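You operate a simulated robot arm through the tools that you are given. There is no shell and no other tool. Be economical: measure what you need, move in short steps, check, and stop when the job is done.

You are at the controls of a simulated two-armed robot. One attempt, no reset.

Task
Switch off both head sections, belt and suction, then the main switch.

Only the result counts: the job must be done as asked and must still hold three seconds after the hand-in. Knocking over, shifting, dropping, spilling or breaking anything else fails it.

Robot
Two 7-joint arms with fingered hands on one trunk, on a base that drives. Base frame: it is fixed to the floor where the robot stands at the start and does not move with it; the origin is under the middle of the robot, x ahead of it, y to its left, z up. Readings come in mm, degrees, newtons and seconds.
The left shoulder is at the start at [21, 208, 1548], the right one opposite. Places, roughly: belt switch [900, -300, 1200]; filter switch [900, -400, 1200]; heads 1-5 switch [1000, 0, 1200]; heads 6-10 switch [1000, -100, 1200]; lock bolt [900, -300, 1100]; main switch [900, -400, 1100]; size dial [900, -400, 1400]; speed dial [1000, -200, 1400]; yarn dial [1000, 0, 1400]. Payload 5 kg a hand.
The tool frame of a hand sits at the grasp point between the pads (the TCP): z along the fingers, y along the line on which they close. The tips reach 48 mm beyond it. Largest opening 160 mm; the body of the gripper starts 56 mm behind the TCP. The gripper is a hand of 4 fingers: y runs from the thumb to the fingers, the wrist lies at [-26, -142, -252] in the tool frame, and closing takes about 1.5 s.
Orientation is that of the tool frame in the base frame, as [roll, pitch, yaw] about the fixed x, y, z axes, in that order (R = Rz(yaw) Ry(pitch) Rx(roll)). With the fingers straight down and the wrist toward the robot, the tool's x, y and z point along [0, 1, 0], [1, 0, 0] and [0, 0, -1] of the base frame.

Tools
- The arms move only by the tool step_arm. It takes "left_increments", "right_increments" or both (then of equal length, played together; a hand with none holds still); each is a list of rows, each a list of 6 numbers: the shift along the tool's x, y, z in units of 25 mm (1.0 is 25 mm), then the turn, a rotation vector about the tool's x, y, z in units of 5 degrees (1.0 is 5 degrees). In form: [[tx, ty, tz, wx, wy, wz], ...]. A call has 1 to 8 rows; each row shifts and turns the commanded pose from where the row before left it, along the tool's axes as they then stand. "left_grip" and "right_grip" are, for a hand that has rows, the opening, from 0 (shut) to 1 (fully open), set as the call begins (left out, the last holds). A call with a number of a shift or a turn outside -1 to 1 is refused whole. Each row takes 0.2 s and may step no farther than 50 mm and 8.6 degrees from the row before; otherwise, or with a gripper value out of range, the whole call is refused. A pose out of reach is approached as far as the arm can. The call stops where the force on the tool passes 40 N (or 10 N more than at its start, if that is more) or the arm is blocked; 0.2 s more then pass. The fingers move at their own pace (about 108 mm/s each) and stop on an object; they squeeze with about 30 N. The grip force told is the motor's: it shows also when the fingers shut on nothing. Time passes only in rows, and 0.2 s behind the last, so rows that do not move let the fingers close. The reply holds the time, the measured pose of the TCP, the force on the tool along the base axes, the opening and the grip force, in the units named above and with some noise, with the torque about the TCP (base axes, N m) and any sound that the robot's microphone picked up, and new pictures: "pictures" is both (left out), scene, wrist or none (wrist: the cameras of the hands that moved).
- Cameras (640 x 400 px; columns grow to the right, rows downward): "scene" is now at [82.3, -27.9, 1747.3]; the picture's right is [-0.36, -0.93, 0.00], its down [-0.49, 0.19, -0.85] and it looks along [0.79, -0.30, -0.53] (base axes); focal length 288 px, centre (320, 200). "left" rides on the left gripper at [-87, -133, -189] in its tool frame; the picture's right is [-0.83, -0.26, 0.49], its down [0.51, -0.71, 0.49] and it looks along [0.22, 0.66, 0.72] (tool axes); focal length 238 px, centre (320, 200). "right" rides on the right gripper at [87, -133, -189] in its tool frame; the picture's right is [-0.83, 0.26, -0.49], its down [-0.51, -0.71, 0.49] and it looks along [-0.22, 0.66, 0.72] (tool axes); focal length 238 px, centre (320, 200). There is no depth. A picture from a camera that has moved, and an enlarged one, comes with that camera's place and axes in the base frame and with its lens. The place of the scene camera against the robot may be out by one fixed shift of up to 18 mm in any direction.
- move_column(by): slides the trunk up (or, below 0, down) by that many mm; the arms and the scene camera ride with it, the base frame stays. It gives what a move gives, with no picture.
- base_move(legs): drives the robot by 1 to 6 legs, each [ahead, left, turn to the left] in mm, mm and degrees, along the robot's own axes; the way and the turn of a leg run together, so that a leg with both is an arc; at most 1500 mm and 180 degrees a leg. The arms and the cameras ride along, it lands a little off, and it stops where it bumps. It gives what a move gives, and a new picture of the scene camera.
- move_fingers(index, middle, ring, thumb_bend, thumb_turn, hand): sets how far each is bent, from 0 (flat) to 1 (curled in); at 0.3 the hand is open as for a grip, at 0.7 the pads meet at the TCP. One left out holds its place. A second passes; each finger stops where it meets its share of the squeeze, and holds until it gets a number again. A gripper value or a shape takes the hand back. It gives what a move gives, with no picture; readings hold the bend of each and the force on the fingers (four entries, about 0 where the hand has none), thumb and palm. thumb_turn goes from beside the hand (0) to across from the fingers (1), as for a grip.
- preshape(shape, hand): the hand has 4 fingers and takes this shape, open, in about a second: jaw (thumb against the fingers, like two jaws); tri (thumb and two fingers); tip (a fingertip pinch); poke (one finger out to press); point (the index stretched); flat (the hand flat); cup (the hand cupped); fist (a fist). The gripper value then closes the fingers along that shape, each until it touches; the sizes above hold for jaw. It gives what a move gives, with no picture.
- turn_head(pan, tilt): turns the head with the scene camera to pan (to the left, within 86 degrees either way) and tilt (down, from -29 to 69), counted from straight ahead of the robot. It gives what a move gives, and a new picture of the scene camera.
- inspect(camera, box): a new picture of the part [left, top, right, bottom] of that camera's present view, enlarged. The clock stands still meanwhile.
- finish_job(): hands the job in; it is judged then, once.

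Go step by step. Nothing tells you exact positions but the pictures and the camera data: compare them with the known pose of the tool, close in by small moves and look again before you grip or let go. The budget is 120 turns and 260 pictures, counting those below and the enlarged ones. Unless the task says otherwise, let go and move clear before handing in, and close with one line.

The tools are called as a command line: name --argument value ..., lists and objects as JSON in quotes. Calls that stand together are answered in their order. step_arm: Moves the arms, as the interface text tells. Its arguments: {"type":"object","properties":{"left_increments":{"type":"array","items":{"type":"array","items":{"type":"number"}}},"left_grip":{"type":"number"},"right_increments":{"type":"array","items":{"type":"array","items":{"type":"number"}}},"right_grip":{"type":"number"},"pictures":{"type":"string","enum":["both","scene","wrist","none"]}},"required":[]} The other tools are called the same way: move_column (by) slides the trunk up or down; preshape (shape, hand) gives the hand a shape; move_fingers (index, middle, ring, thumb_bend, thumb_turn, hand) moves the fingers one by one; base_move (legs) drives the base; turn_head (pan, tilt) turns the head that bears the scene camera; inspect (camera, box) takes an enlarged picture of a part of a camera's view; finish_job () hands the job in.

At the start:

```text
t: 0.0
left_tcp_pos: [800.8, 123.2, 1478.4]
left_tool_rot: [180.0, 0.0, 89.9]
left_wrist_force: [-0.4, -0.3, 0.6]
left_wrist_torque: [0.0, -0.05, -0.04]
left_grip_width: 159.4
left_gripper_force: 0.2
left_shape: jaw
left_bend: [0.3, 0.3, 0.3, 0.3, 0.98]
left_finger forces: [0.1, 0.0, 0.0, 0.0, 0.1, 0.0]
right_tcp_pos: [573.8, -416.9, 1407.1]
right_tool_rot: [-180.0, -0.1, 90.1]
right_wrist_force: [-0.4, 0.7, -0.4]
right_wrist_torque: [0.02, 0.0, 0.02]
right_grip_width: 159.6
right_gripper_force: 0.0
right_shape: jaw
right_bend: [0.3, 0.3, 0.3, 0.3, 0.98]
right_finger forces: [0.0, 0.0, 0.1, 0.0, 0.0, 0.0]
trunk travel left (down, up): [-550.0, 140.0]
robot x, y, heading: [0.9, -1.1, -0.1]
head pan, tilt: [-21.0, 32.0]
```

scene: 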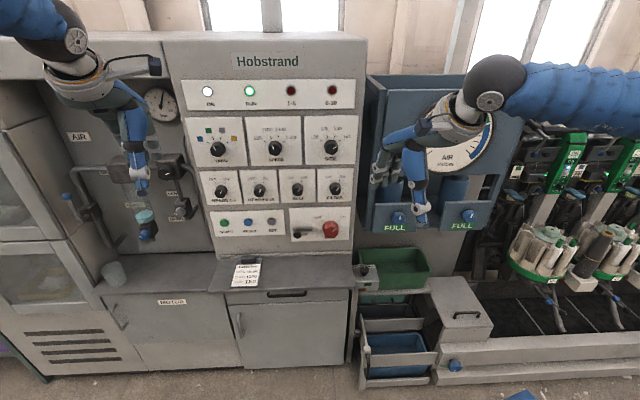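
right: 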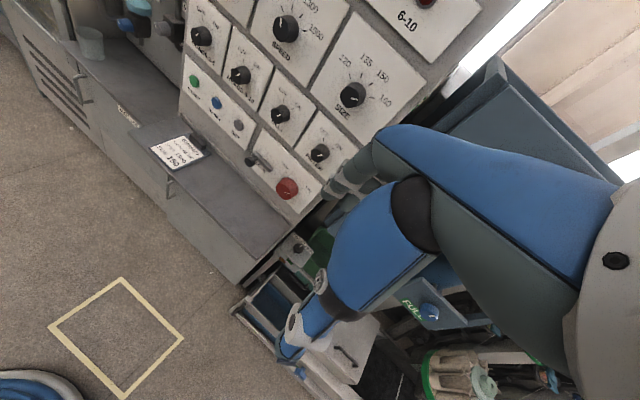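
left: 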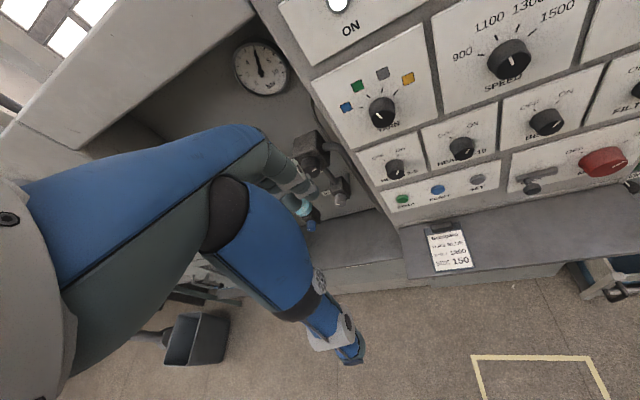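

The panel has dials, four small rotary switches in a row, and a main switch with a lock bolt. I'll enlarge the panel to read it.

inspect --camera "scene" --box '[180, 70, 370, 190]'

inspect --camera "scene" --box '[190, 160, 360, 250]'

inspect --camera "left" --box '[340, 80, 640, 280]'

```text
3.33 times, centred on (275, 130) of scene
camera zoom: at [82.3, -27.9, 1747.3], right [-0.36, -0.93, 0.0], down [-0.49, 0.19, -0.85], along [0.79, -0.3, -0.53], focal length 958 px, centre (470, 433)
```

zoom: 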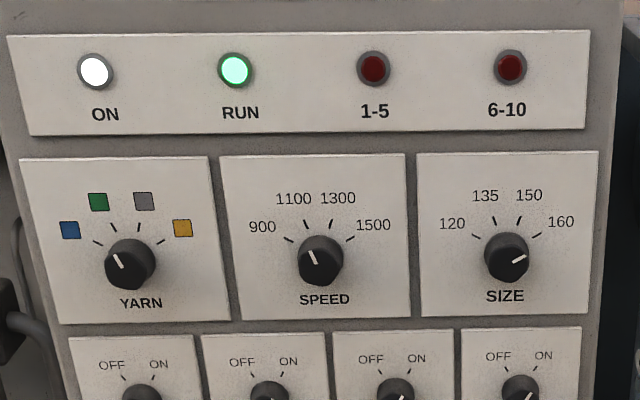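

```text
3.76 times, centred on (275, 205) of scene
camera zoom: at [82.3, -27.9, 1747.3], right [-0.36, -0.93, 0.0], down [-0.49, 0.19, -0.85], along [0.79, -0.3, -0.53], focal length 1082 px, centre (489, 181)
```

zoom: 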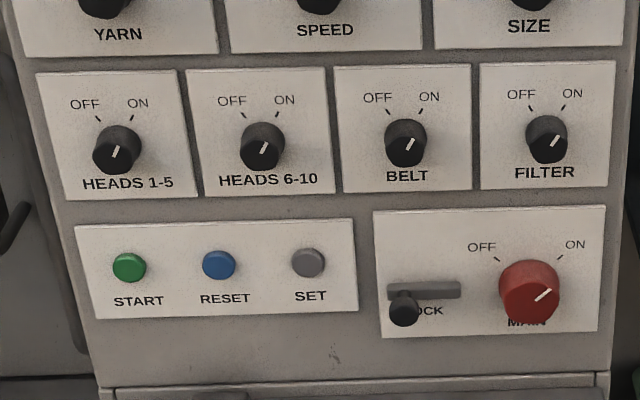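

```text
2.00 times, centred on (490, 180) of left
camera zoom: at [665.5, 35.7, 1668.2], right [-0.26, -0.83, -0.49], down [-0.71, 0.51, -0.49], along [0.66, 0.22, -0.72], focal length 477 px, centre (-20, 240)
```

zoom: 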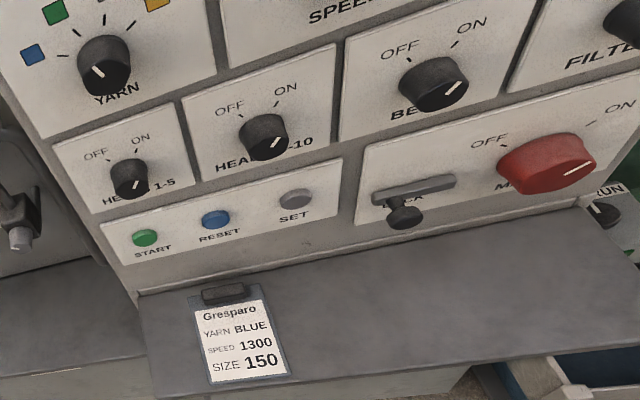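

The settings read clearly; filter is the suction switch, and all four are ON, as is the main. I'll take a right-camera enlargement to triangulate.

inspect --camera "right" --box '[160, 0, 400, 220]'

inspect --camera "left" --box '[500, 60, 640, 220]'

```text
1.82 times, centred on (280, 110) of right
camera zoom: at [440.9, -328.8, 1597.4], right [0.26, -0.83, 0.49], down [-0.71, -0.51, -0.49], along [0.66, -0.22, -0.72], focal length 433 px, centre (393, 364)
```

zoom: 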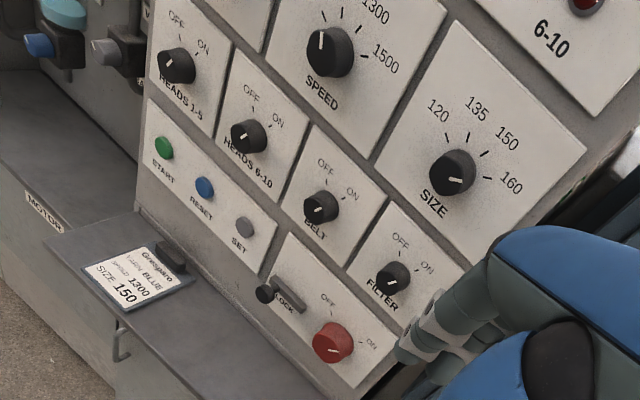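

```text
2.50 times, centred on (570, 140) of left
camera zoom: at [665.5, 35.7, 1668.2], right [-0.26, -0.83, -0.49], down [-0.71, 0.51, -0.49], along [0.66, 0.22, -0.72], focal length 596 px, centre (-305, 350)
```

zoom: 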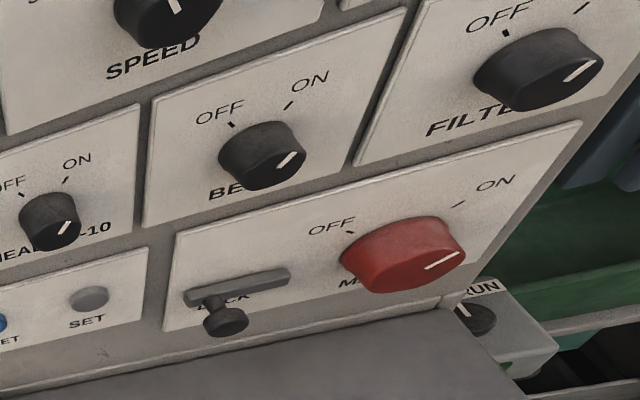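

From triangulation: knob faces are at about H1-5 (1022,-20,1239), H6-10 (978,-144,1240), belt (933,-269,1240), filter (888,-394,1239), main (888,-382,1062) and bolt (913,-256,1066). The panel is yawed about -20°. I'll turn the base to stand square to it.

base_move --legs '[[0, 0, -20]]'

```text
t: 1.5
left_tcp_pos: [794.4, -155.4, 1478.4]
left_tool_rot: [-180.0, 0.0, 70.1]
left_wrist_force: [0.4, 0.0, -0.1]
left_wrist_torque: [-0.04, -0.01, 0.0]
left_grip_width: 159.8
left_gripper_force: 0.1
left_shape: jaw
left_bend: [0.3, 0.3, 0.3, 0.3, 0.98]
left_finger forces: [0.0, 0.1, 0.1, 0.1, 0.0, 0.0]
right_tcp_pos: [398.6, -586.2, 1408.3]
right_tool_rot: [-180.0, -0.1, 70.1]
right_wrist_force: [-0.4, -0.1, 0.2]
right_wrist_torque: [-0.02, -0.01, 0.02]
right_grip_width: 159.7
right_gripper_force: 0.0
right_shape: jaw
right_bend: [0.3, 0.3, 0.3, 0.3, 0.98]
right_finger forces: [0.0, 0.1, 0.0, 0.1, 0.0, 0.1]
trunk travel left (down, up): [-550.0, 140.0]
robot x, y, heading: [1.7, -1.9, -19.9]
head pan, tilt: [-21.0, 32.0]
camera scene: at [65.9, -57.5, 1747.3], right [-0.66, -0.76, 0.0], down [-0.4, 0.35, -0.85], along [0.64, -0.56, -0.53], focal length 288 px, centre (320, 200)
```

scene: 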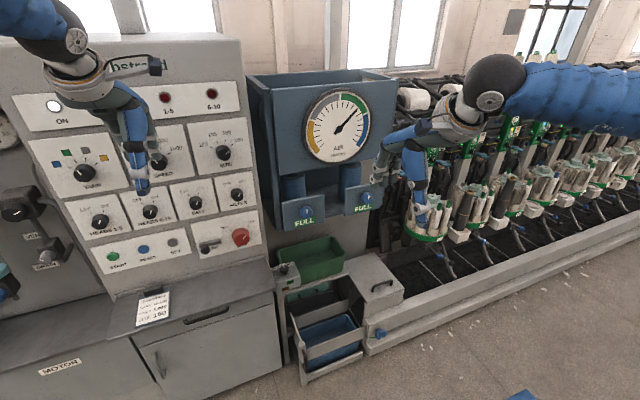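

The base is square to the panel. Next I pitch the left hand forward and turn the head straight ahead.

turn_head --pan 5 --tilt 30

step_arm --left_increments '[[0, 0, 0, -1, 0, 0], [0, 0, 0, -1, 0, 0], [0, 0, 0, -1, 0, 0], [0, 0, 0, -1, 0, 0], [0, 0, 0, -1, 0, 0], [0, 0, 0, -1, 0, 0], [0, 0, 0, -1, 0, 0], [0, 0, 0, -1, 0, 0]]' --pictures "none"

step_arm --left_increments '[[0, 0, 0, -1, 0, 0], [0, 0, 0, -1, 0, 0], [0, 0, 0, -1, 0, 0], [0, 0, 0, -1, 0, 0], [0, 0, 0, -1, 0, 0], [0, 0, 0, -1, 0, 0], [0, 0, 0, -1, 0, 0], [0, 0, 0, -1, 0, 0]]' --pictures "both"

```text
t: 2.4
left_tcp_pos: [793.6, -155.0, 1478.8]
left_tool_rot: [-179.9, 0.0, 70.1]
left_wrist_force: [-0.4, 0.2, -0.7]
left_wrist_torque: [0.02, 0.03, 0.02]
left_grip_width: 159.5
left_gripper_force: 0.0
left_shape: jaw
left_bend: [0.3, 0.3, 0.3, 0.3, 0.98]
left_finger forces: [0.0, 0.1, 0.0, 0.0, 0.1, 0.1]
right_tcp_pos: [397.5, -586.8, 1407.1]
right_tool_rot: [-180.0, 0.0, 70.0]
right_wrist_force: [-0.7, 0.3, 0.2]
right_wrist_torque: [0.0, 0.0, 0.0]
right_grip_width: 159.5
right_gripper_force: 0.2
right_shape: jaw
right_bend: [0.3, 0.3, 0.3, 0.3, 0.98]
right_finger forces: [0.0, 0.1, 0.1, 0.1, 0.1, 0.1]
trunk travel left (down, up): [-550.0, 140.0]
robot x, y, heading: [-0.5, 1.9, -19.9]
head pan, tilt: [5.0, 30.0]
camera scene: at [85.5, -22.4, 1750.4], right [-0.26, -0.97, 0.0], down [-0.48, 0.13, -0.87], along [0.84, -0.22, -0.5], focal length 288 px, centre (320, 200)
```

scene: 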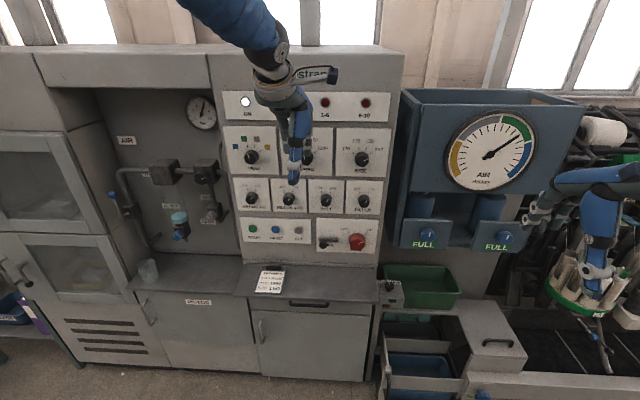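

```text
t: 4.2
left_tcp_pos: [793.0, -155.3, 1478.8]
left_tool_rot: [139.8, -0.1, 70.4]
left_wrist_force: [0.9, 0.5, 1.2]
left_wrist_torque: [0.05, 0.07, -0.04]
left_grip_width: 159.7
left_gripper_force: 0.1
left_shape: jaw
left_bend: [0.3, 0.3, 0.3, 0.3, 0.98]
left_finger forces: [0.0, 0.0, 0.0, 0.1, 0.1, 0.0]
right_tcp_pos: [398.7, -586.1, 1408.4]
right_tool_rot: [179.9, 0.0, 70.1]
right_wrist_force: [1.0, 0.1, -1.4]
right_wrist_torque: [0.02, 0.02, 0.01]
right_grip_width: 159.6
right_gripper_force: 0.1
right_shape: jaw
right_bend: [0.3, 0.3, 0.3, 0.3, 0.98]
right_finger forces: [0.1, 0.1, 0.1, 0.1, 0.0, 0.0]
trunk travel left (down, up): [-550.0, 140.0]
robot x, y, heading: [-1.1, -0.2, -20.0]
head pan, tilt: [5.0, 30.0]
```

```text
t: 6.0
left_tcp_pos: [795.4, -156.5, 1478.7]
left_tool_rot: [99.9, 0.0, 70.0]
left_wrist_force: [-0.2, 0.8, -0.2]
left_wrist_torque: [0.02, 0.01, -0.03]
left_grip_width: 159.7
left_gripper_force: 0.1
left_shape: jaw
left_bend: [0.3, 0.3, 0.3, 0.3, 0.98]
left_finger forces: [0.0, 0.0, 0.0, 0.1, 0.1, 0.0]
right_tcp_pos: [399.6, -585.6, 1406.8]
right_tool_rot: [-180.0, 0.1, 70.1]
right_wrist_force: [0.6, -0.3, -0.4]
right_wrist_torque: [0.0, 0.02, 0.01]
right_grip_width: 159.5
right_gripper_force: 0.1
right_shape: jaw
right_bend: [0.3, 0.3, 0.3, 0.3, 0.98]
right_finger forces: [0.0, 0.0, 0.1, 0.1, 0.0, 0.0]
trunk travel left (down, up): [-550.0, 140.0]
robot x, y, heading: [0.8, -0.6, -19.8]
head pan, tilt: [5.0, 30.0]
camera scene: at [86.5, -22.7, 1750.4], right [-0.26, -0.97, 0.0], down [-0.48, 0.13, -0.87], along [0.84, -0.22, -0.5], focal length 288 px, centre (320, 200)
camera left: at [567.7, -166.9, 1380.7], right [0.13, -0.93, -0.34], down [0.51, 0.35, -0.78], along [0.85, -0.07, 0.52], focal length 238 px, centre (320, 200)
```

scene: 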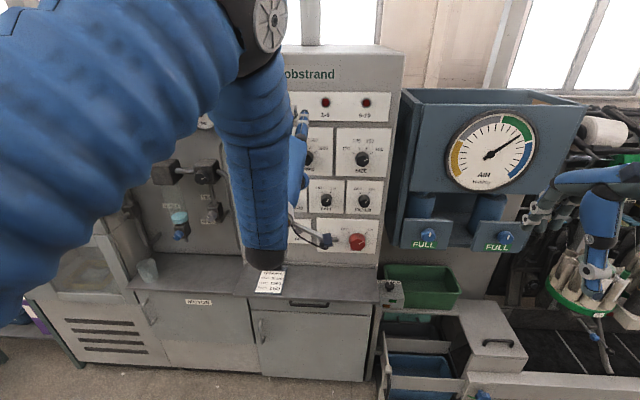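
left: 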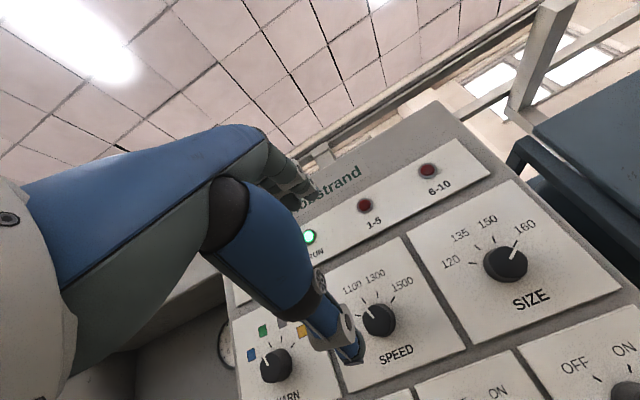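

The hand pitched well. Next I level it and roll it so the fingers point right, with the wrist to the left.

step_arm --left_increments '[[0, 0, 0, -1, 0, 0], [0, 0, 0, -1, 0, 0], [0, 0, 0, 0, 0, 1], [0, 0, 0, 0, 0, 1], [0, 0, 0, 0, 0, 1], [0, 0, 0, 0, 0, 1], [0, 0, 0, 0, 0, 1], [0, 0, 0, 0, 0, 1]]' --pictures "none"

step_arm --left_increments '[[0, 0, 0, 0, 0, 1], [0, 0, 0, 0, 0, 1], [0, 0, 0, 0, 0, 1], [0, 0, 0, 0, 0, 1], [0, 0, 0, 0, 0, 1], [0, 0, 0, 0, 0, 1], [0, 0, 0, 0, 0, 1], [0, 0, 0, 0, 0, 1]]' --pictures "both"

```text
t: 7.8
left_tcp_pos: [793.3, -156.2, 1478.7]
left_tool_rot: [90.0, -30.0, 70.2]
left_wrist_force: [-0.1, -0.7, -0.5]
left_wrist_torque: [-0.02, 0.03, -0.01]
left_grip_width: 159.8
left_gripper_force: 0.1
left_shape: jaw
left_bend: [0.3, 0.3, 0.3, 0.3, 0.98]
left_finger forces: [0.0, 0.0, 0.0, 0.0, 0.0, 0.0]
right_tcp_pos: [398.0, -585.4, 1407.7]
right_tool_rot: [-180.0, -0.1, 70.1]
right_wrist_force: [0.0, -0.4, -0.4]
right_wrist_torque: [-0.05, -0.05, 0.01]
right_grip_width: 159.5
right_gripper_force: 0.0
right_shape: jaw
right_bend: [0.3, 0.3, 0.3, 0.3, 0.98]
right_finger forces: [0.0, 0.0, 0.0, 0.0, 0.0, 0.1]
trunk travel left (down, up): [-550.0, 140.0]
robot x, y, heading: [1.4, -2.1, -20.0]
head pan, tilt: [5.0, 30.0]
```

```text
t: 9.6
left_tcp_pos: [793.1, -155.8, 1478.3]
left_tool_rot: [90.1, -70.1, 70.0]
left_wrist_force: [0.2, 0.1, 1.1]
left_wrist_torque: [-0.01, -0.01, 0.01]
left_grip_width: 159.8
left_gripper_force: 0.0
left_shape: jaw
left_bend: [0.3, 0.3, 0.3, 0.3, 0.98]
left_finger forces: [0.0, 0.1, 0.1, 0.0, 0.1, 0.0]
right_tcp_pos: [399.0, -585.9, 1407.4]
right_tool_rot: [-180.0, -0.1, 70.1]
right_wrist_force: [-0.1, -0.5, 0.8]
right_wrist_torque: [0.01, -0.01, -0.01]
right_grip_width: 159.2
right_gripper_force: 0.0
right_shape: jaw
right_bend: [0.3, 0.3, 0.3, 0.3, 0.98]
right_finger forces: [0.1, 0.0, 0.0, 0.1, 0.0, 0.1]
trunk travel left (down, up): [-550.0, 140.0]
robot x, y, heading: [-1.0, -1.2, -19.8]
head pan, tilt: [5.0, 30.0]
camera scene: at [85.0, -22.5, 1750.5], right [-0.26, -0.97, 0.0], down [-0.48, 0.13, -0.87], along [0.84, -0.22, -0.5], focal length 288 px, centre (320, 200)
camera left: at [647.1, -2.2, 1352.8], right [0.44, -0.2, -0.87], down [0.75, 0.62, 0.23], along [0.5, -0.76, 0.43], focal length 238 px, centre (320, 200)
```

scene: 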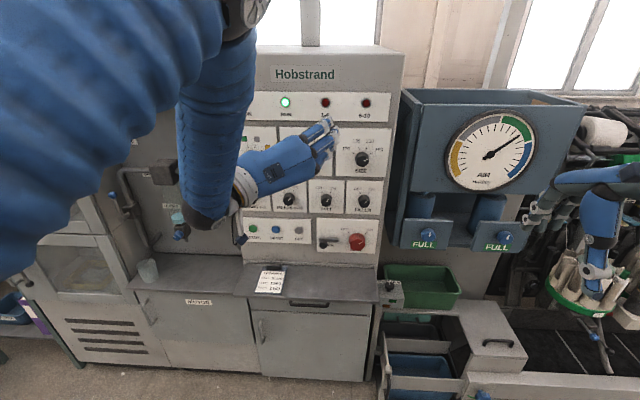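
left: 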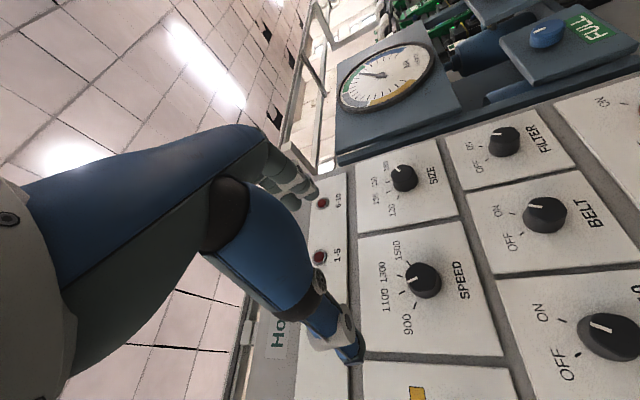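

Left hand rolls fine. I'll move it in front of the Heads 1-5 knob, still about 170 mm off the panel.

step_arm --left_increments '[[-0.513, -0.917, 0, 0, 0, 0], [-0.513, -0.917, 0, 0, 0, 0], [-0.513, -0.917, 0, 0, 0, 0], [-0.513, -0.917, 0, 0, 0, 0], [-0.513, -0.917, 0, 0, 0, 0], [-0.513, -0.917, 0, 0, 0, 0], [-0.513, -0.917, 0, 0, 0, 0], [-0.513, -0.917, 0, 0, 0, 0]]' --pictures "none" --left_grip 0.6

step_arm --left_increments '[[-0.513, -0.917, 0, 0, 0, 0], [-0.513, -0.917, 0, 0, 0, 0], [-0.513, -0.917, 0, 0, 0, 0], [-0.513, -0.917, 0, 0, 0, 0]]' --pictures "both"

```text
t: 11.4
left_tcp_pos: [842.2, -27.6, 1318.5]
left_tool_rot: [90.0, -70.0, 70.2]
left_wrist_force: [0.5, 0.8, 0.8]
left_wrist_torque: [0.01, 0.01, -0.05]
left_grip_width: 96.2
left_gripper_force: 0.0
left_shape: jaw
left_bend: [0.73, 0.41, 0.38, 0.65, 1.0]
left_finger forces: [0.1, 0.0, 0.1, 0.0, 0.1, 0.0]
right_tcp_pos: [399.1, -585.5, 1407.3]
right_tool_rot: [180.0, 0.0, 70.2]
right_wrist_force: [0.9, 0.5, 0.4]
right_wrist_torque: [-0.01, 0.08, 0.0]
right_grip_width: 159.7
right_gripper_force: 0.0
right_shape: jaw
right_bend: [0.3, 0.3, 0.3, 0.3, 0.98]
right_finger forces: [0.1, 0.0, 0.0, 0.0, 0.0, 0.0]
trunk travel left (down, up): [-550.0, 140.0]
robot x, y, heading: [-1.3, -1.4, -19.9]
head pan, tilt: [5.0, 30.0]
```

```text
t: 12.4
left_tcp_pos: [864.8, 36.6, 1240.5]
left_tool_rot: [90.0, -69.9, 70.0]
left_wrist_force: [0.3, 0.7, -0.2]
left_wrist_torque: [0.01, 0.02, -0.09]
left_grip_width: 96.3
left_gripper_force: 0.1
left_shape: jaw
left_bend: [0.73, 0.41, 0.38, 0.65, 1.0]
left_finger forces: [0.0, 0.1, 0.0, 0.0, 0.1, 0.1]
right_tcp_pos: [400.2, -584.4, 1408.5]
right_tool_rot: [-180.0, 0.0, 70.1]
right_wrist_force: [0.9, 0.8, 1.1]
right_wrist_torque: [-0.09, 0.07, -0.02]
right_grip_width: 159.6
right_gripper_force: 0.1
right_shape: jaw
right_bend: [0.3, 0.3, 0.3, 0.3, 0.98]
right_finger forces: [0.0, 0.0, 0.1, 0.0, 0.0, 0.0]
trunk travel left (down, up): [-550.0, 140.0]
robot x, y, heading: [3.6, -0.3, -20.0]
head pan, tilt: [5.0, 30.0]
camera scene: at [87.1, -20.5, 1750.4], right [-0.26, -0.97, 0.0], down [-0.48, 0.13, -0.87], along [0.84, -0.22, -0.5], focal length 288 px, centre (320, 200)
camera left: at [718.5, 190.3, 1113.7], right [0.44, -0.21, -0.87], down [0.75, 0.62, 0.23], along [0.5, -0.75, 0.43], focal length 238 px, centre (320, 200)
```

scene: 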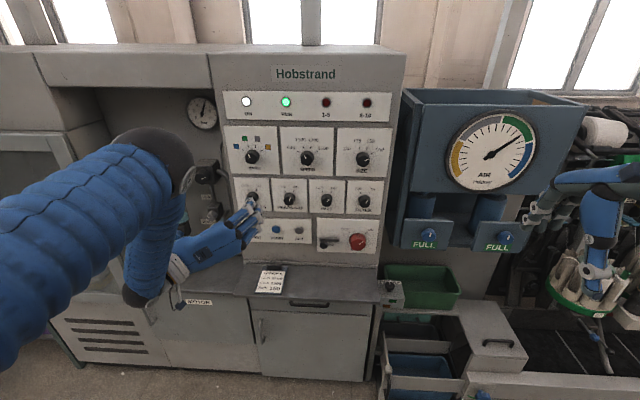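
left: 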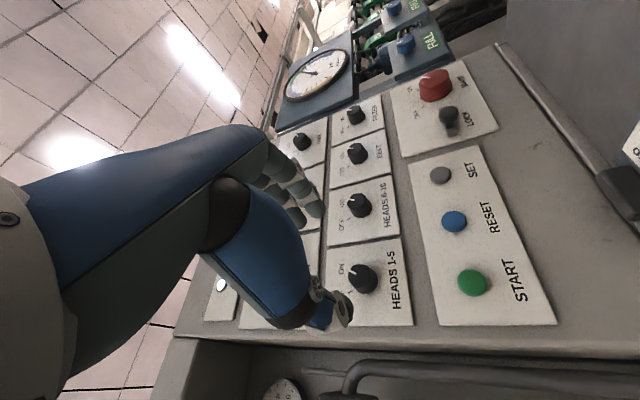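

I have a good view. I'll enlarge to pin down the knob position.

inspect --camera "left" --box '[240, 160, 440, 340]'

inspect --camera "scene" --box '[160, 160, 400, 300]'

```text
2.22 times, centred on (340, 250) of left
camera zoom: at [718.5, 190.3, 1113.7], right [0.44, -0.21, -0.87], down [0.75, 0.62, 0.23], along [0.5, -0.75, 0.43], focal length 530 px, centre (276, 89)
```

zoom: 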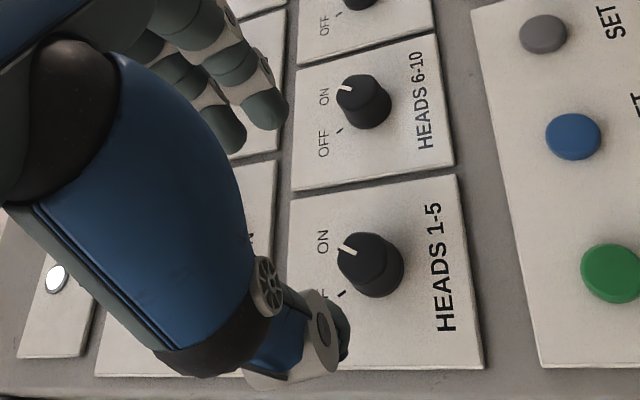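

```text
2.67 times, centred on (280, 230) of scene
camera zoom: at [87.1, -20.5, 1750.4], right [-0.26, -0.97, 0.0], down [-0.48, 0.13, -0.87], along [0.84, -0.22, -0.5], focal length 767 px, centre (427, 120)
```

zoom: 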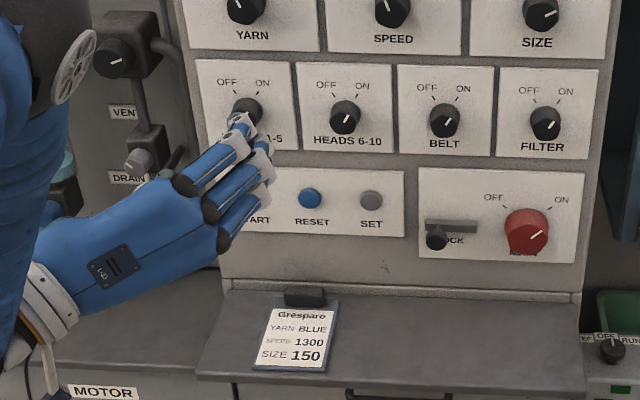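

The knob face is close to where I computed it, with the TCP aligned within about 5 mm. I'm advancing to just short of the knob.

step_arm --left_increments '[[0.05, 0.15, 1, 0, 0, 0], [0, 0, 1, 0, 0, 0], [0, 0, 1, 0, 0, 0], [0, 0, 1, 0, 0, 0], [0, 0, 0, 0, 0, 0]]' --pictures "both"

inspect --camera "left" --box '[220, 160, 420, 340]'

inspect --camera "scene" --box '[200, 160, 320, 260]'

```text
t: 13.6
left_tcp_pos: [957.2, 0.9, 1242.9]
left_tool_rot: [90.1, -70.0, 70.1]
left_wrist_force: [-0.9, 0.4, 0.7]
left_wrist_torque: [0.01, 0.01, 0.01]
left_grip_width: 96.2
left_gripper_force: 0.0
left_shape: jaw
left_bend: [0.73, 0.41, 0.38, 0.65, 1.0]
left_finger forces: [0.0, 0.0, 0.0, 0.0, 0.0, 0.1]
right_tcp_pos: [397.6, -585.3, 1408.4]
right_tool_rot: [-179.9, 0.1, 70.2]
right_wrist_force: [-0.6, 0.5, -0.2]
right_wrist_torque: [-0.01, -0.05, -0.03]
right_grip_width: 159.5
right_gripper_force: 0.2
right_shape: jaw
right_bend: [0.3, 0.3, 0.3, 0.3, 0.98]
right_finger forces: [0.0, 0.1, 0.1, 0.0, 0.0, 0.0]
trunk travel left (down, up): [-550.0, 140.0]
robot x, y, heading: [-2.8, -1.5, -19.7]
head pan, tilt: [5.0, 30.0]
camera scene: at [84.8, -22.1, 1750.5], right [-0.26, -0.97, 0.0], down [-0.48, 0.13, -0.87], along [0.84, -0.22, -0.5], focal length 288 px, centre (320, 200)
camera left: at [810.9, 153.3, 1117.0], right [0.44, -0.2, -0.87], down [0.75, 0.62, 0.23], along [0.5, -0.75, 0.43], focal length 238 px, centre (320, 200)
```

scene: 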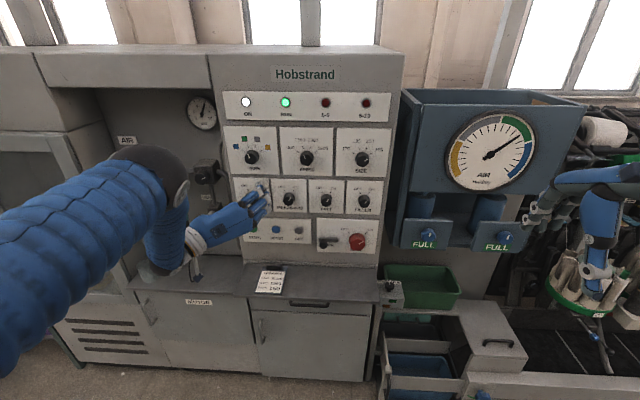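
left: 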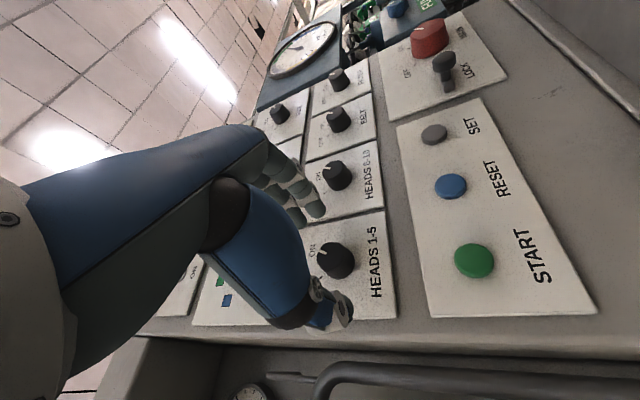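

```text
2.22 times, centred on (320, 250) of left
camera zoom: at [810.9, 153.3, 1117.0], right [0.44, -0.2, -0.87], down [0.75, 0.62, 0.23], along [0.5, -0.75, 0.43], focal length 530 px, centre (320, 89)
```

zoom: 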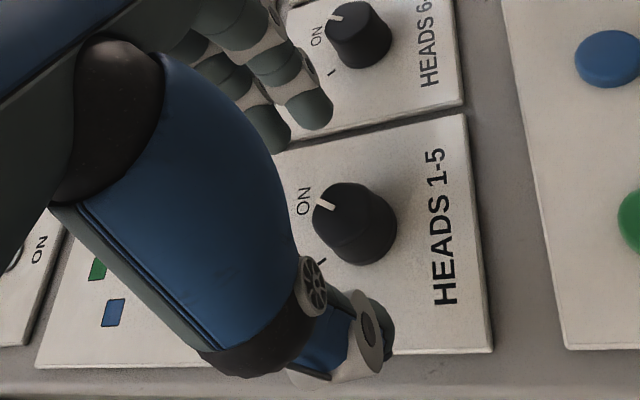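

```text
4.00 times, centred on (260, 210) of scene
camera zoom: at [84.8, -22.1, 1750.5], right [-0.26, -0.97, 0.0], down [-0.48, 0.13, -0.87], along [0.84, -0.22, -0.5], focal length 1150 px, centre (560, 160)
```

zoom: 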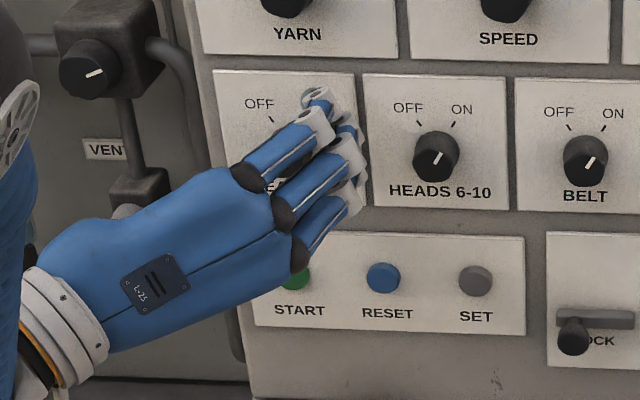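

The knob sits between thumb and fingers. I'm advancing the last 38 mm and then closing.

step_arm --left_increments '[[0.11, 0.04, 0.5, 0, 0, 0], [0, 0, 0.5, 0, 0, 0], [0, 0, 0.5, 0, 0, 0], [0, 0, 0, 0, 0, 0]]' --pictures "none"

step_arm --left_increments '[[0, 0, 0, 0, 0, 0], [0, 0, 0, 0, 0, 0], [0, 0, 0, 0, 0, 0], [0, 0, 0, 0, 0, 0], [0, 0, 0, 0, 0, 0], [0, 0, 0, 0, 0, 0], [0, 0, 0, 0, 0, 0], [0, 0, 0, 0, 0, 0]]' --left_grip 0 --pictures "both"

inspect --camera "left" --box '[220, 160, 420, 340]'

```text
t: 14.6
left_tcp_pos: [985.3, -8.0, 1243.9]
left_tool_rot: [91.0, -70.0, 69.0]
left_wrist_force: [-30.6, 9.2, 4.2]
left_wrist_torque: [-0.28, -0.48, -0.07]
left_grip_width: 95.9
left_gripper_force: 0.2
left_shape: jaw
left_bend: [0.73, 0.4, 0.38, 0.66, 1.0]
left_finger forces: [1.1, 16.1, 0.0, 0.0, 15.8, 0.0]
right_tcp_pos: [395.8, -583.7, 1408.8]
right_tool_rot: [180.0, 0.0, 70.2]
right_wrist_force: [0.2, -0.5, -1.3]
right_wrist_torque: [-0.01, 0.09, 0.03]
right_grip_width: 159.7
right_gripper_force: 0.1
right_shape: jaw
right_bend: [0.3, 0.3, 0.3, 0.3, 0.98]
right_finger forces: [0.1, 0.0, 0.0, 0.1, 0.1, 0.0]
trunk travel left (down, up): [-550.0, 140.0]
robot x, y, heading: [5.0, -0.3, -19.6]
head pan, tilt: [5.0, 30.0]
stopped in row 4 (left hand): the force on the tool passed its limit at 48 N (the readings are from after the stop); the commanded pose is now the measured one
```

```text
t: 15.3
left_tcp_pos: [986.8, 3.1, 1238.4]
left_tool_rot: [92.2, -70.0, 68.8]
left_wrist_force: [-19.6, 22.7, 0.4]
left_wrist_torque: [0.03, 0.04, 0.42]
left_grip_width: 66.9
left_gripper_force: 30.1
left_shape: jaw
left_bend: [0.75, 0.48, 0.45, 0.71, 1.0]
left_finger forces: [24.9, 1.0, 0.1, 0.0, 24.0, 0.1]
right_tcp_pos: [401.2, -581.2, 1409.6]
right_tool_rot: [180.0, 0.2, 70.3]
right_wrist_force: [1.8, -0.3, -0.4]
right_wrist_torque: [-0.02, 0.16, 0.03]
right_grip_width: 159.8
right_gripper_force: 0.1
right_shape: jaw
right_bend: [0.3, 0.3, 0.3, 0.3, 0.98]
right_finger forces: [0.0, 0.0, 0.0, 0.0, 0.0, 0.0]
trunk travel left (down, up): [-550.0, 140.0]
robot x, y, heading: [-1.9, 2.3, -19.5]
head pan, tilt: [5.0, 30.0]
stopped in row 3 (left hand): the force on the tool passed its limit at 43 N (the readings are from after the stop); the commanded pose is now the measured one
camera scene: at [83.8, -18.5, 1750.5], right [-0.25, -0.97, 0.0], down [-0.48, 0.12, -0.87], along [0.84, -0.22, -0.5], focal length 288 px, centre (320, 200)
camera left: at [838.2, 154.6, 1114.0], right [0.43, -0.2, -0.88], down [0.74, 0.63, 0.23], along [0.51, -0.75, 0.42], focal length 238 px, centre (320, 200)
```

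scene: 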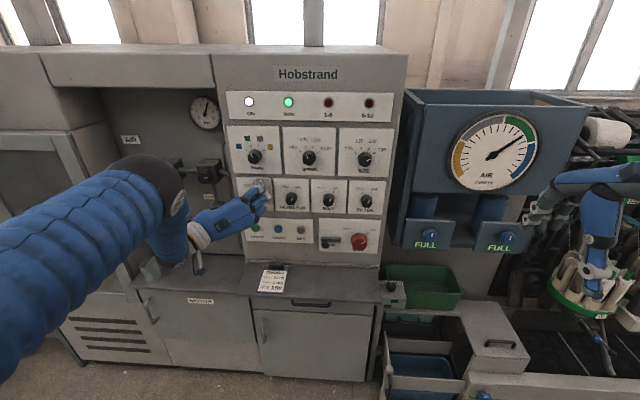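
left: 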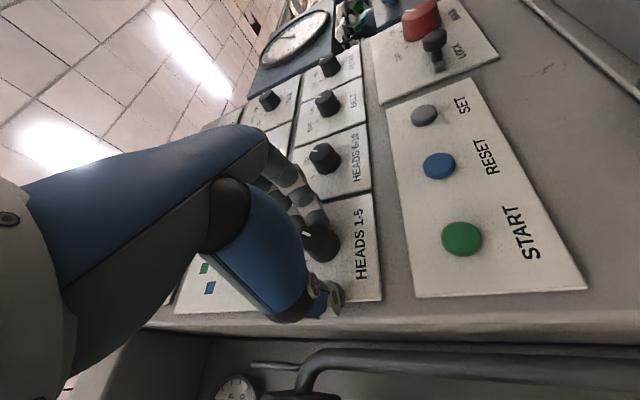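

```text
2.22 times, centred on (320, 250) of left
camera zoom: at [838.2, 154.6, 1114.0], right [0.43, -0.2, -0.88], down [0.74, 0.63, 0.23], along [0.51, -0.75, 0.42], focal length 530 px, centre (320, 89)
```

zoom: 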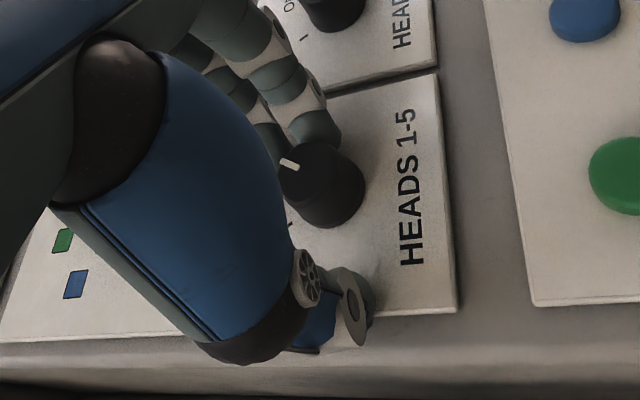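

The fingertips hit the plate before the thumb reached the knob. I'll open, back off, and look at how the hand shapes close in free space.

step_arm --left_increments '[[0, 0, 0, 0, 0, 0], [0, 0, -0.5, 0, 0, 0], [0, 0, -1, 0, 0, 0], [0, 0, -1, 0, 0, 0], [0, 0, 0, 0, 0, 0]]' --left_grip 0.6 --pictures "none"

preshape --shape "tri" --hand "left"

inspect --camera "left" --box '[200, 120, 440, 340]'

step_arm --left_increments '[[0, 0, 0, 0, 0, 0], [0, 0, 0, 0, 0, 0], [0, 0, 0, 0, 0, 0], [0, 0, 0, 0, 0, 0], [0, 0, 0, 0, 0, 0]]' --left_grip 0.3 --pictures "none"

inspect --camera "left" --box '[200, 120, 440, 340]'

```text
t: 16.5
left_tcp_pos: [928.2, 14.4, 1240.5]
left_tool_rot: [92.1, -70.0, 68.2]
left_wrist_force: [-0.4, 0.2, 0.3]
left_wrist_torque: [0.01, 0.04, 0.0]
left_grip_width: 96.1
left_gripper_force: 0.0
left_shape: jaw
left_bend: [0.73, 0.41, 0.38, 0.65, 1.0]
left_finger forces: [0.0, 0.0, 0.0, 0.0, 0.0, 0.0]
right_tcp_pos: [398.9, -585.5, 1407.8]
right_tool_rot: [180.0, -0.1, 70.2]
right_wrist_force: [-0.3, -0.1, -0.2]
right_wrist_torque: [0.01, 0.03, -0.01]
right_grip_width: 159.7
right_gripper_force: 0.0
right_shape: jaw
right_bend: [0.3, 0.3, 0.3, 0.3, 0.98]
right_finger forces: [0.0, 0.1, 0.0, 0.0, 0.0, 0.1]
trunk travel left (down, up): [-550.0, 140.0]
robot x, y, heading: [1.2, 0.6, -19.7]
head pan, tilt: [5.0, 30.0]
```

```text
t: 17.4
left_tcp_pos: [927.4, 14.5, 1240.7]
left_tool_rot: [91.9, -70.0, 68.5]
left_wrist_force: [0.3, 0.2, -0.5]
left_wrist_torque: [-0.05, -0.01, 0.05]
left_grip_width: 159.9
left_gripper_force: 0.1
left_shape: tri
left_bend: [0.3, 0.3, 0.99, 0.3, 0.98]
left_finger forces: [0.0, 0.0, 0.1, 0.1, 0.0, 0.1]
right_tcp_pos: [399.9, -584.4, 1407.4]
right_tool_rot: [180.0, 0.1, 70.3]
right_wrist_force: [-0.7, -0.6, -0.4]
right_wrist_torque: [0.05, -0.02, -0.02]
right_grip_width: 159.7
right_gripper_force: 0.0
right_shape: jaw
right_bend: [0.3, 0.3, 0.3, 0.3, 0.98]
right_finger forces: [0.0, 0.0, 0.0, 0.1, 0.0, 0.0]
trunk travel left (down, up): [-550.0, 140.0]
robot x, y, heading: [-3.3, 0.5, -19.7]
head pan, tilt: [5.0, 30.0]
```

```text
1.82 times, centred on (320, 230) of left
camera zoom: at [780.6, 167.6, 1116.5], right [0.43, -0.2, -0.88], down [0.75, 0.62, 0.23], along [0.5, -0.76, 0.42], focal length 433 px, centre (320, 146)
```

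zoom: 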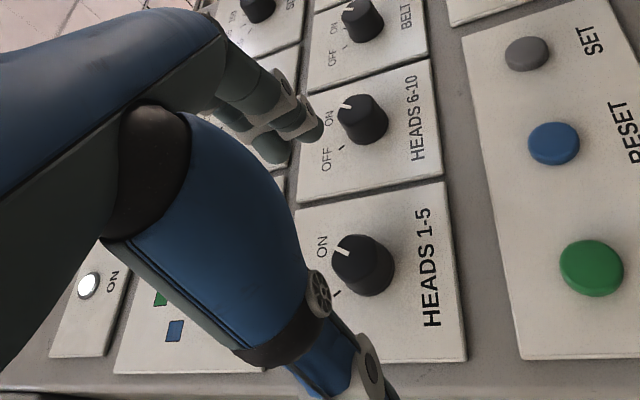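

```text
t: 18.6
left_tcp_pos: [928.8, 15.1, 1240.5]
left_tool_rot: [91.9, -70.1, 68.5]
left_wrist_force: [1.1, 0.2, -1.1]
left_wrist_torque: [0.02, 0.0, 0.01]
left_grip_width: 48.5
left_gripper_force: 0.0
left_shape: tri
left_bend: [0.74, 0.54, 0.99, 0.74, 1.0]
left_finger forces: [0.0, 0.0, 0.1, 0.1, 0.0, 0.1]
right_tcp_pos: [399.4, -583.5, 1407.7]
right_tool_rot: [179.9, 0.0, 70.3]
right_wrist_force: [0.1, 0.0, 0.2]
right_wrist_torque: [0.01, 0.01, 0.0]
right_grip_width: 159.4
right_gripper_force: 0.0
right_shape: jaw
right_bend: [0.3, 0.3, 0.3, 0.3, 0.98]
right_finger forces: [0.0, 0.0, 0.1, 0.0, 0.1, 0.1]
trunk travel left (down, up): [-550.0, 140.0]
robot x, y, heading: [-2.6, 0.3, -19.5]
head pan, tilt: [5.0, 30.0]
```

```text
1.82 times, centred on (320, 230) of left
camera zoom: at [780.6, 167.9, 1116.5], right [0.43, -0.2, -0.88], down [0.75, 0.62, 0.23], along [0.5, -0.76, 0.42], focal length 433 px, centre (320, 146)
```

zoom: 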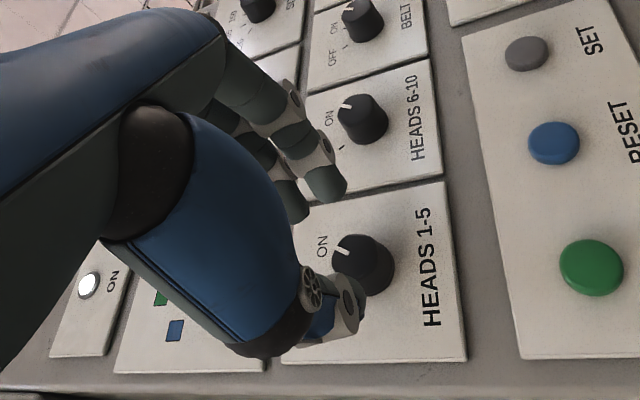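

The tri shape closes symmetrically about the tool axis. The plate is nearer than I assumed (tip contact at n≈977), so I'll approach with tri at half opening, stop slightly shallower, then close.

step_arm --left_increments '[[0, 0.2, 0, 0, 0, 0], [0, 0, 0.75, 0, 0, 0], [0, 0, 0.75, 0, 0, 0], [0, 0, 0.75, 0, 0, 0], [0, 0, 0, 0, 0, 0]]' --left_grip 0.5 --pictures "none"

inspect --camera "left" --box '[200, 120, 440, 340]'

```text
t: 19.8
left_tcp_pos: [980.2, -10.7, 1241.9]
left_tool_rot: [91.6, -70.0, 68.8]
left_wrist_force: [-0.4, 0.2, 0.3]
left_wrist_torque: [-0.01, 0.02, 0.04]
left_grip_width: 79.9
left_gripper_force: 0.1
left_shape: tri
left_bend: [0.74, 0.45, 0.99, 0.7, 1.0]
left_finger forces: [0.1, 0.0, 0.1, 0.0, 0.3, 0.0]
right_tcp_pos: [399.2, -584.8, 1407.1]
right_tool_rot: [180.0, 0.0, 70.3]
right_wrist_force: [-0.8, 0.8, -0.3]
right_wrist_torque: [-0.02, -0.01, 0.02]
right_grip_width: 159.7
right_gripper_force: 0.1
right_shape: jaw
right_bend: [0.3, 0.3, 0.3, 0.3, 0.98]
right_finger forces: [0.0, 0.0, 0.0, 0.0, 0.0, 0.0]
trunk travel left (down, up): [-550.0, 140.0]
robot x, y, heading: [-2.1, 1.1, -19.6]
head pan, tilt: [5.0, 30.0]
```

```text
1.82 times, centred on (320, 230) of left
camera zoom: at [831.9, 143.7, 1116.8], right [0.43, -0.2, -0.88], down [0.75, 0.62, 0.23], along [0.5, -0.76, 0.42], focal length 433 px, centre (320, 146)
```

zoom: 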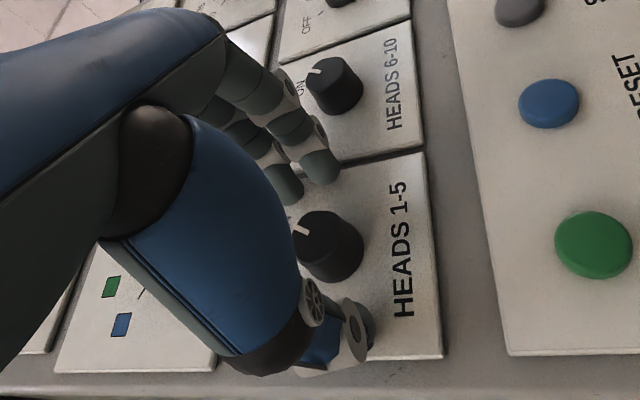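

Centred around the knob without touching. Closing.

step_arm --left_increments '[[0, 0, 0, 0, 0, 0], [0, 0, 0, 0, 0, 0], [0, 0, 0, 0, 0, 0], [0, 0, 0, 0, 0, 0], [0, 0, 0, 0, 0, 0], [0, 0, 0, 0, 0, 0]]' --left_grip 0 --pictures "none"

inspect --camera "left" --box '[200, 120, 440, 340]'

```text
t: 21.2
left_tcp_pos: [978.3, -12.6, 1243.2]
left_tool_rot: [91.8, -70.1, 68.4]
left_wrist_force: [-11.7, -15.5, 5.1]
left_wrist_torque: [-0.16, -0.23, -0.92]
left_grip_width: 26.9
left_gripper_force: 30.2
left_shape: tri
left_bend: [0.68, 0.68, 1.0, 0.75, 1.0]
left_finger forces: [18.6, 18.0, 0.0, 0.0, 22.0, 0.0]
right_tcp_pos: [396.4, -586.3, 1406.7]
right_tool_rot: [180.0, -0.1, 70.2]
right_wrist_force: [0.1, 0.8, 1.0]
right_wrist_torque: [-0.02, -0.01, 0.05]
right_grip_width: 159.3
right_gripper_force: 0.1
right_shape: jaw
right_bend: [0.3, 0.3, 0.3, 0.3, 0.98]
right_finger forces: [0.0, 0.0, 0.1, 0.0, 0.1, 0.0]
trunk travel left (down, up): [-550.0, 140.0]
robot x, y, heading: [-3.4, 2.2, -19.6]
head pan, tilt: [5.0, 30.0]
```

```text
1.82 times, centred on (320, 230) of left
camera zoom: at [830.7, 140.3, 1118.4], right [0.44, -0.2, -0.88], down [0.75, 0.62, 0.23], along [0.5, -0.76, 0.42], focal length 433 px, centre (320, 146)
```

zoom: 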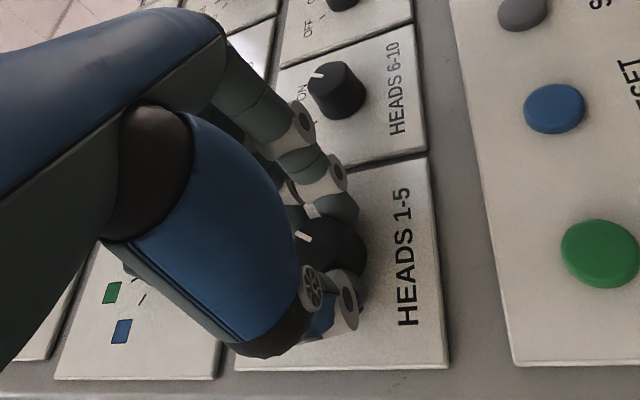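

The knob is gripped with two fingers and the thumb. Turning counter-clockwise now.

step_arm --left_increments '[[0, 0.08, 0, 0, 0, 0], [0, 0, 0, 0, 0, -1], [0, 0, 0, 0, 0, -1], [0, 0, 0, 0, 0, -1], [0, 0, 0, 0, 0, -1], [0, 0, 0, 0, 0, -1], [0, 0, 0, 0, 0, -1]]' --pictures "wrist"

inspect --camera "left" --box '[200, 120, 440, 340]'

```text
t: 22.8
left_tcp_pos: [979.1, -10.9, 1245.3]
left_tool_rot: [90.5, -39.9, 69.9]
left_wrist_force: [-5.6, -12.5, 15.0]
left_wrist_torque: [-0.33, -0.8, -0.71]
left_grip_width: 26.2
left_gripper_force: 29.8
left_shape: tri
left_bend: [0.68, 0.68, 1.0, 0.75, 1.0]
left_finger forces: [18.5, 19.7, 0.0, 0.0, 21.0, 0.0]
right_tcp_pos: [397.1, -585.3, 1408.5]
right_tool_rot: [179.8, -0.1, 70.4]
right_wrist_force: [0.1, 0.2, 0.3]
right_wrist_torque: [0.02, 0.05, 0.01]
right_grip_width: 159.6
right_gripper_force: 0.1
right_shape: jaw
right_bend: [0.3, 0.3, 0.3, 0.3, 0.98]
right_finger forces: [0.1, 0.1, 0.0, 0.0, 0.0, 0.1]
trunk travel left (down, up): [-550.0, 140.0]
robot x, y, heading: [-3.9, 2.1, -19.8]
head pan, tilt: [5.0, 30.0]
camera left: at [805.0, 69.8, 1089.6], right [0.29, -0.61, -0.74], down [0.75, 0.63, -0.22], along [0.6, -0.49, 0.64], focal length 238 px, centre (320, 200)
```

left: 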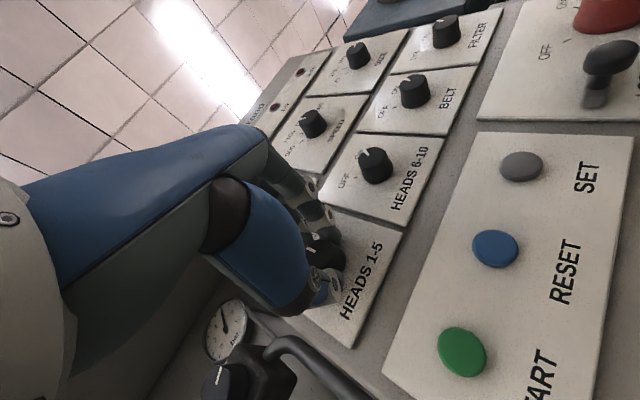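

```text
1.82 times, centred on (320, 230) of left
camera zoom: at [805.0, 69.8, 1089.6], right [0.29, -0.61, -0.74], down [0.75, 0.63, -0.22], along [0.6, -0.49, 0.64], focal length 433 px, centre (320, 146)
```

zoom: 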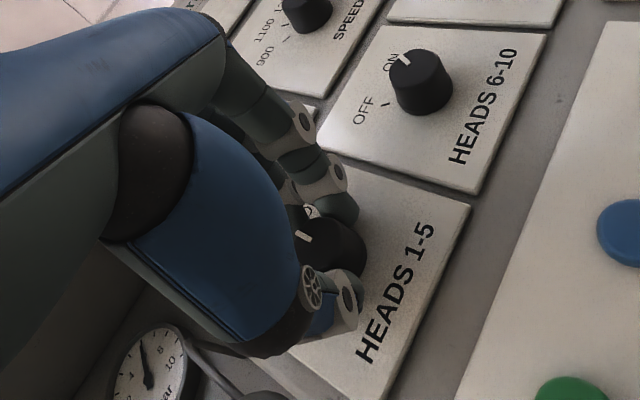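

The marker rotates with the hand. I'll turn a further 30° and check.

step_arm --left_increments '[[0, 0, 0, 0, 0, -1], [0, 0, 0, 0, 0, -1], [0, 0, 0, 0, 0, -1], [0, 0, 0, 0, 0, -1], [0, 0, 0, 0, 0, -1], [0, 0, 0, 0, 0, -1]]' --pictures "none"

inspect --camera "left" --box '[200, 120, 440, 340]'

inspect --camera "scene" --box '[200, 80, 400, 260]'

```text
t: 24.2
left_tcp_pos: [978.2, -9.4, 1245.3]
left_tool_rot: [90.4, -10.0, 70.2]
left_wrist_force: [4.0, 0.1, 24.6]
left_wrist_torque: [-0.41, -1.3, 0.02]
left_grip_width: 25.2
left_gripper_force: 30.4
left_shape: tri
left_bend: [0.68, 0.68, 1.0, 0.75, 1.0]
left_finger forces: [17.4, 23.2, 0.0, 0.0, 18.9, 0.0]
right_tcp_pos: [396.3, -583.1, 1408.5]
right_tool_rot: [179.9, 0.1, 70.4]
right_wrist_force: [-0.3, 0.6, 0.0]
right_wrist_torque: [0.0, 0.03, 0.03]
right_grip_width: 159.4
right_gripper_force: 0.1
right_shape: jaw
right_bend: [0.3, 0.3, 0.3, 0.3, 0.98]
right_finger forces: [0.1, 0.0, 0.0, 0.0, 0.1, 0.0]
trunk travel left (down, up): [-550.0, 140.0]
robot x, y, heading: [-2.9, 1.2, -19.6]
head pan, tilt: [5.0, 30.0]
```

```text
1.82 times, centred on (320, 230) of left
camera zoom: at [778.0, -4.8, 1101.4], right [0.19, -0.89, -0.4], down [0.67, 0.42, -0.61], along [0.72, -0.15, 0.68], focal length 433 px, centre (320, 146)
```

zoom: 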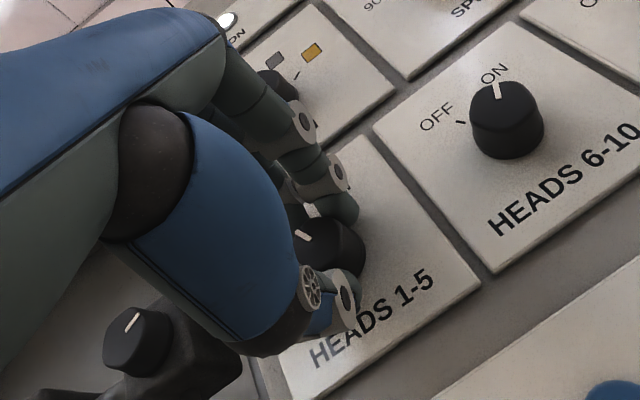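

```text
2.22 times, centred on (300, 170) of scene
camera zoom: at [82.0, -21.1, 1750.7], right [-0.25, -0.97, 0.0], down [-0.48, 0.13, -0.87], along [0.84, -0.22, -0.5], focal length 639 px, centre (364, 267)
```

zoom: 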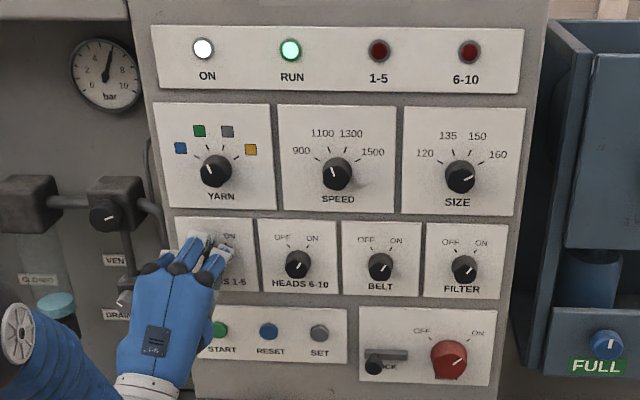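

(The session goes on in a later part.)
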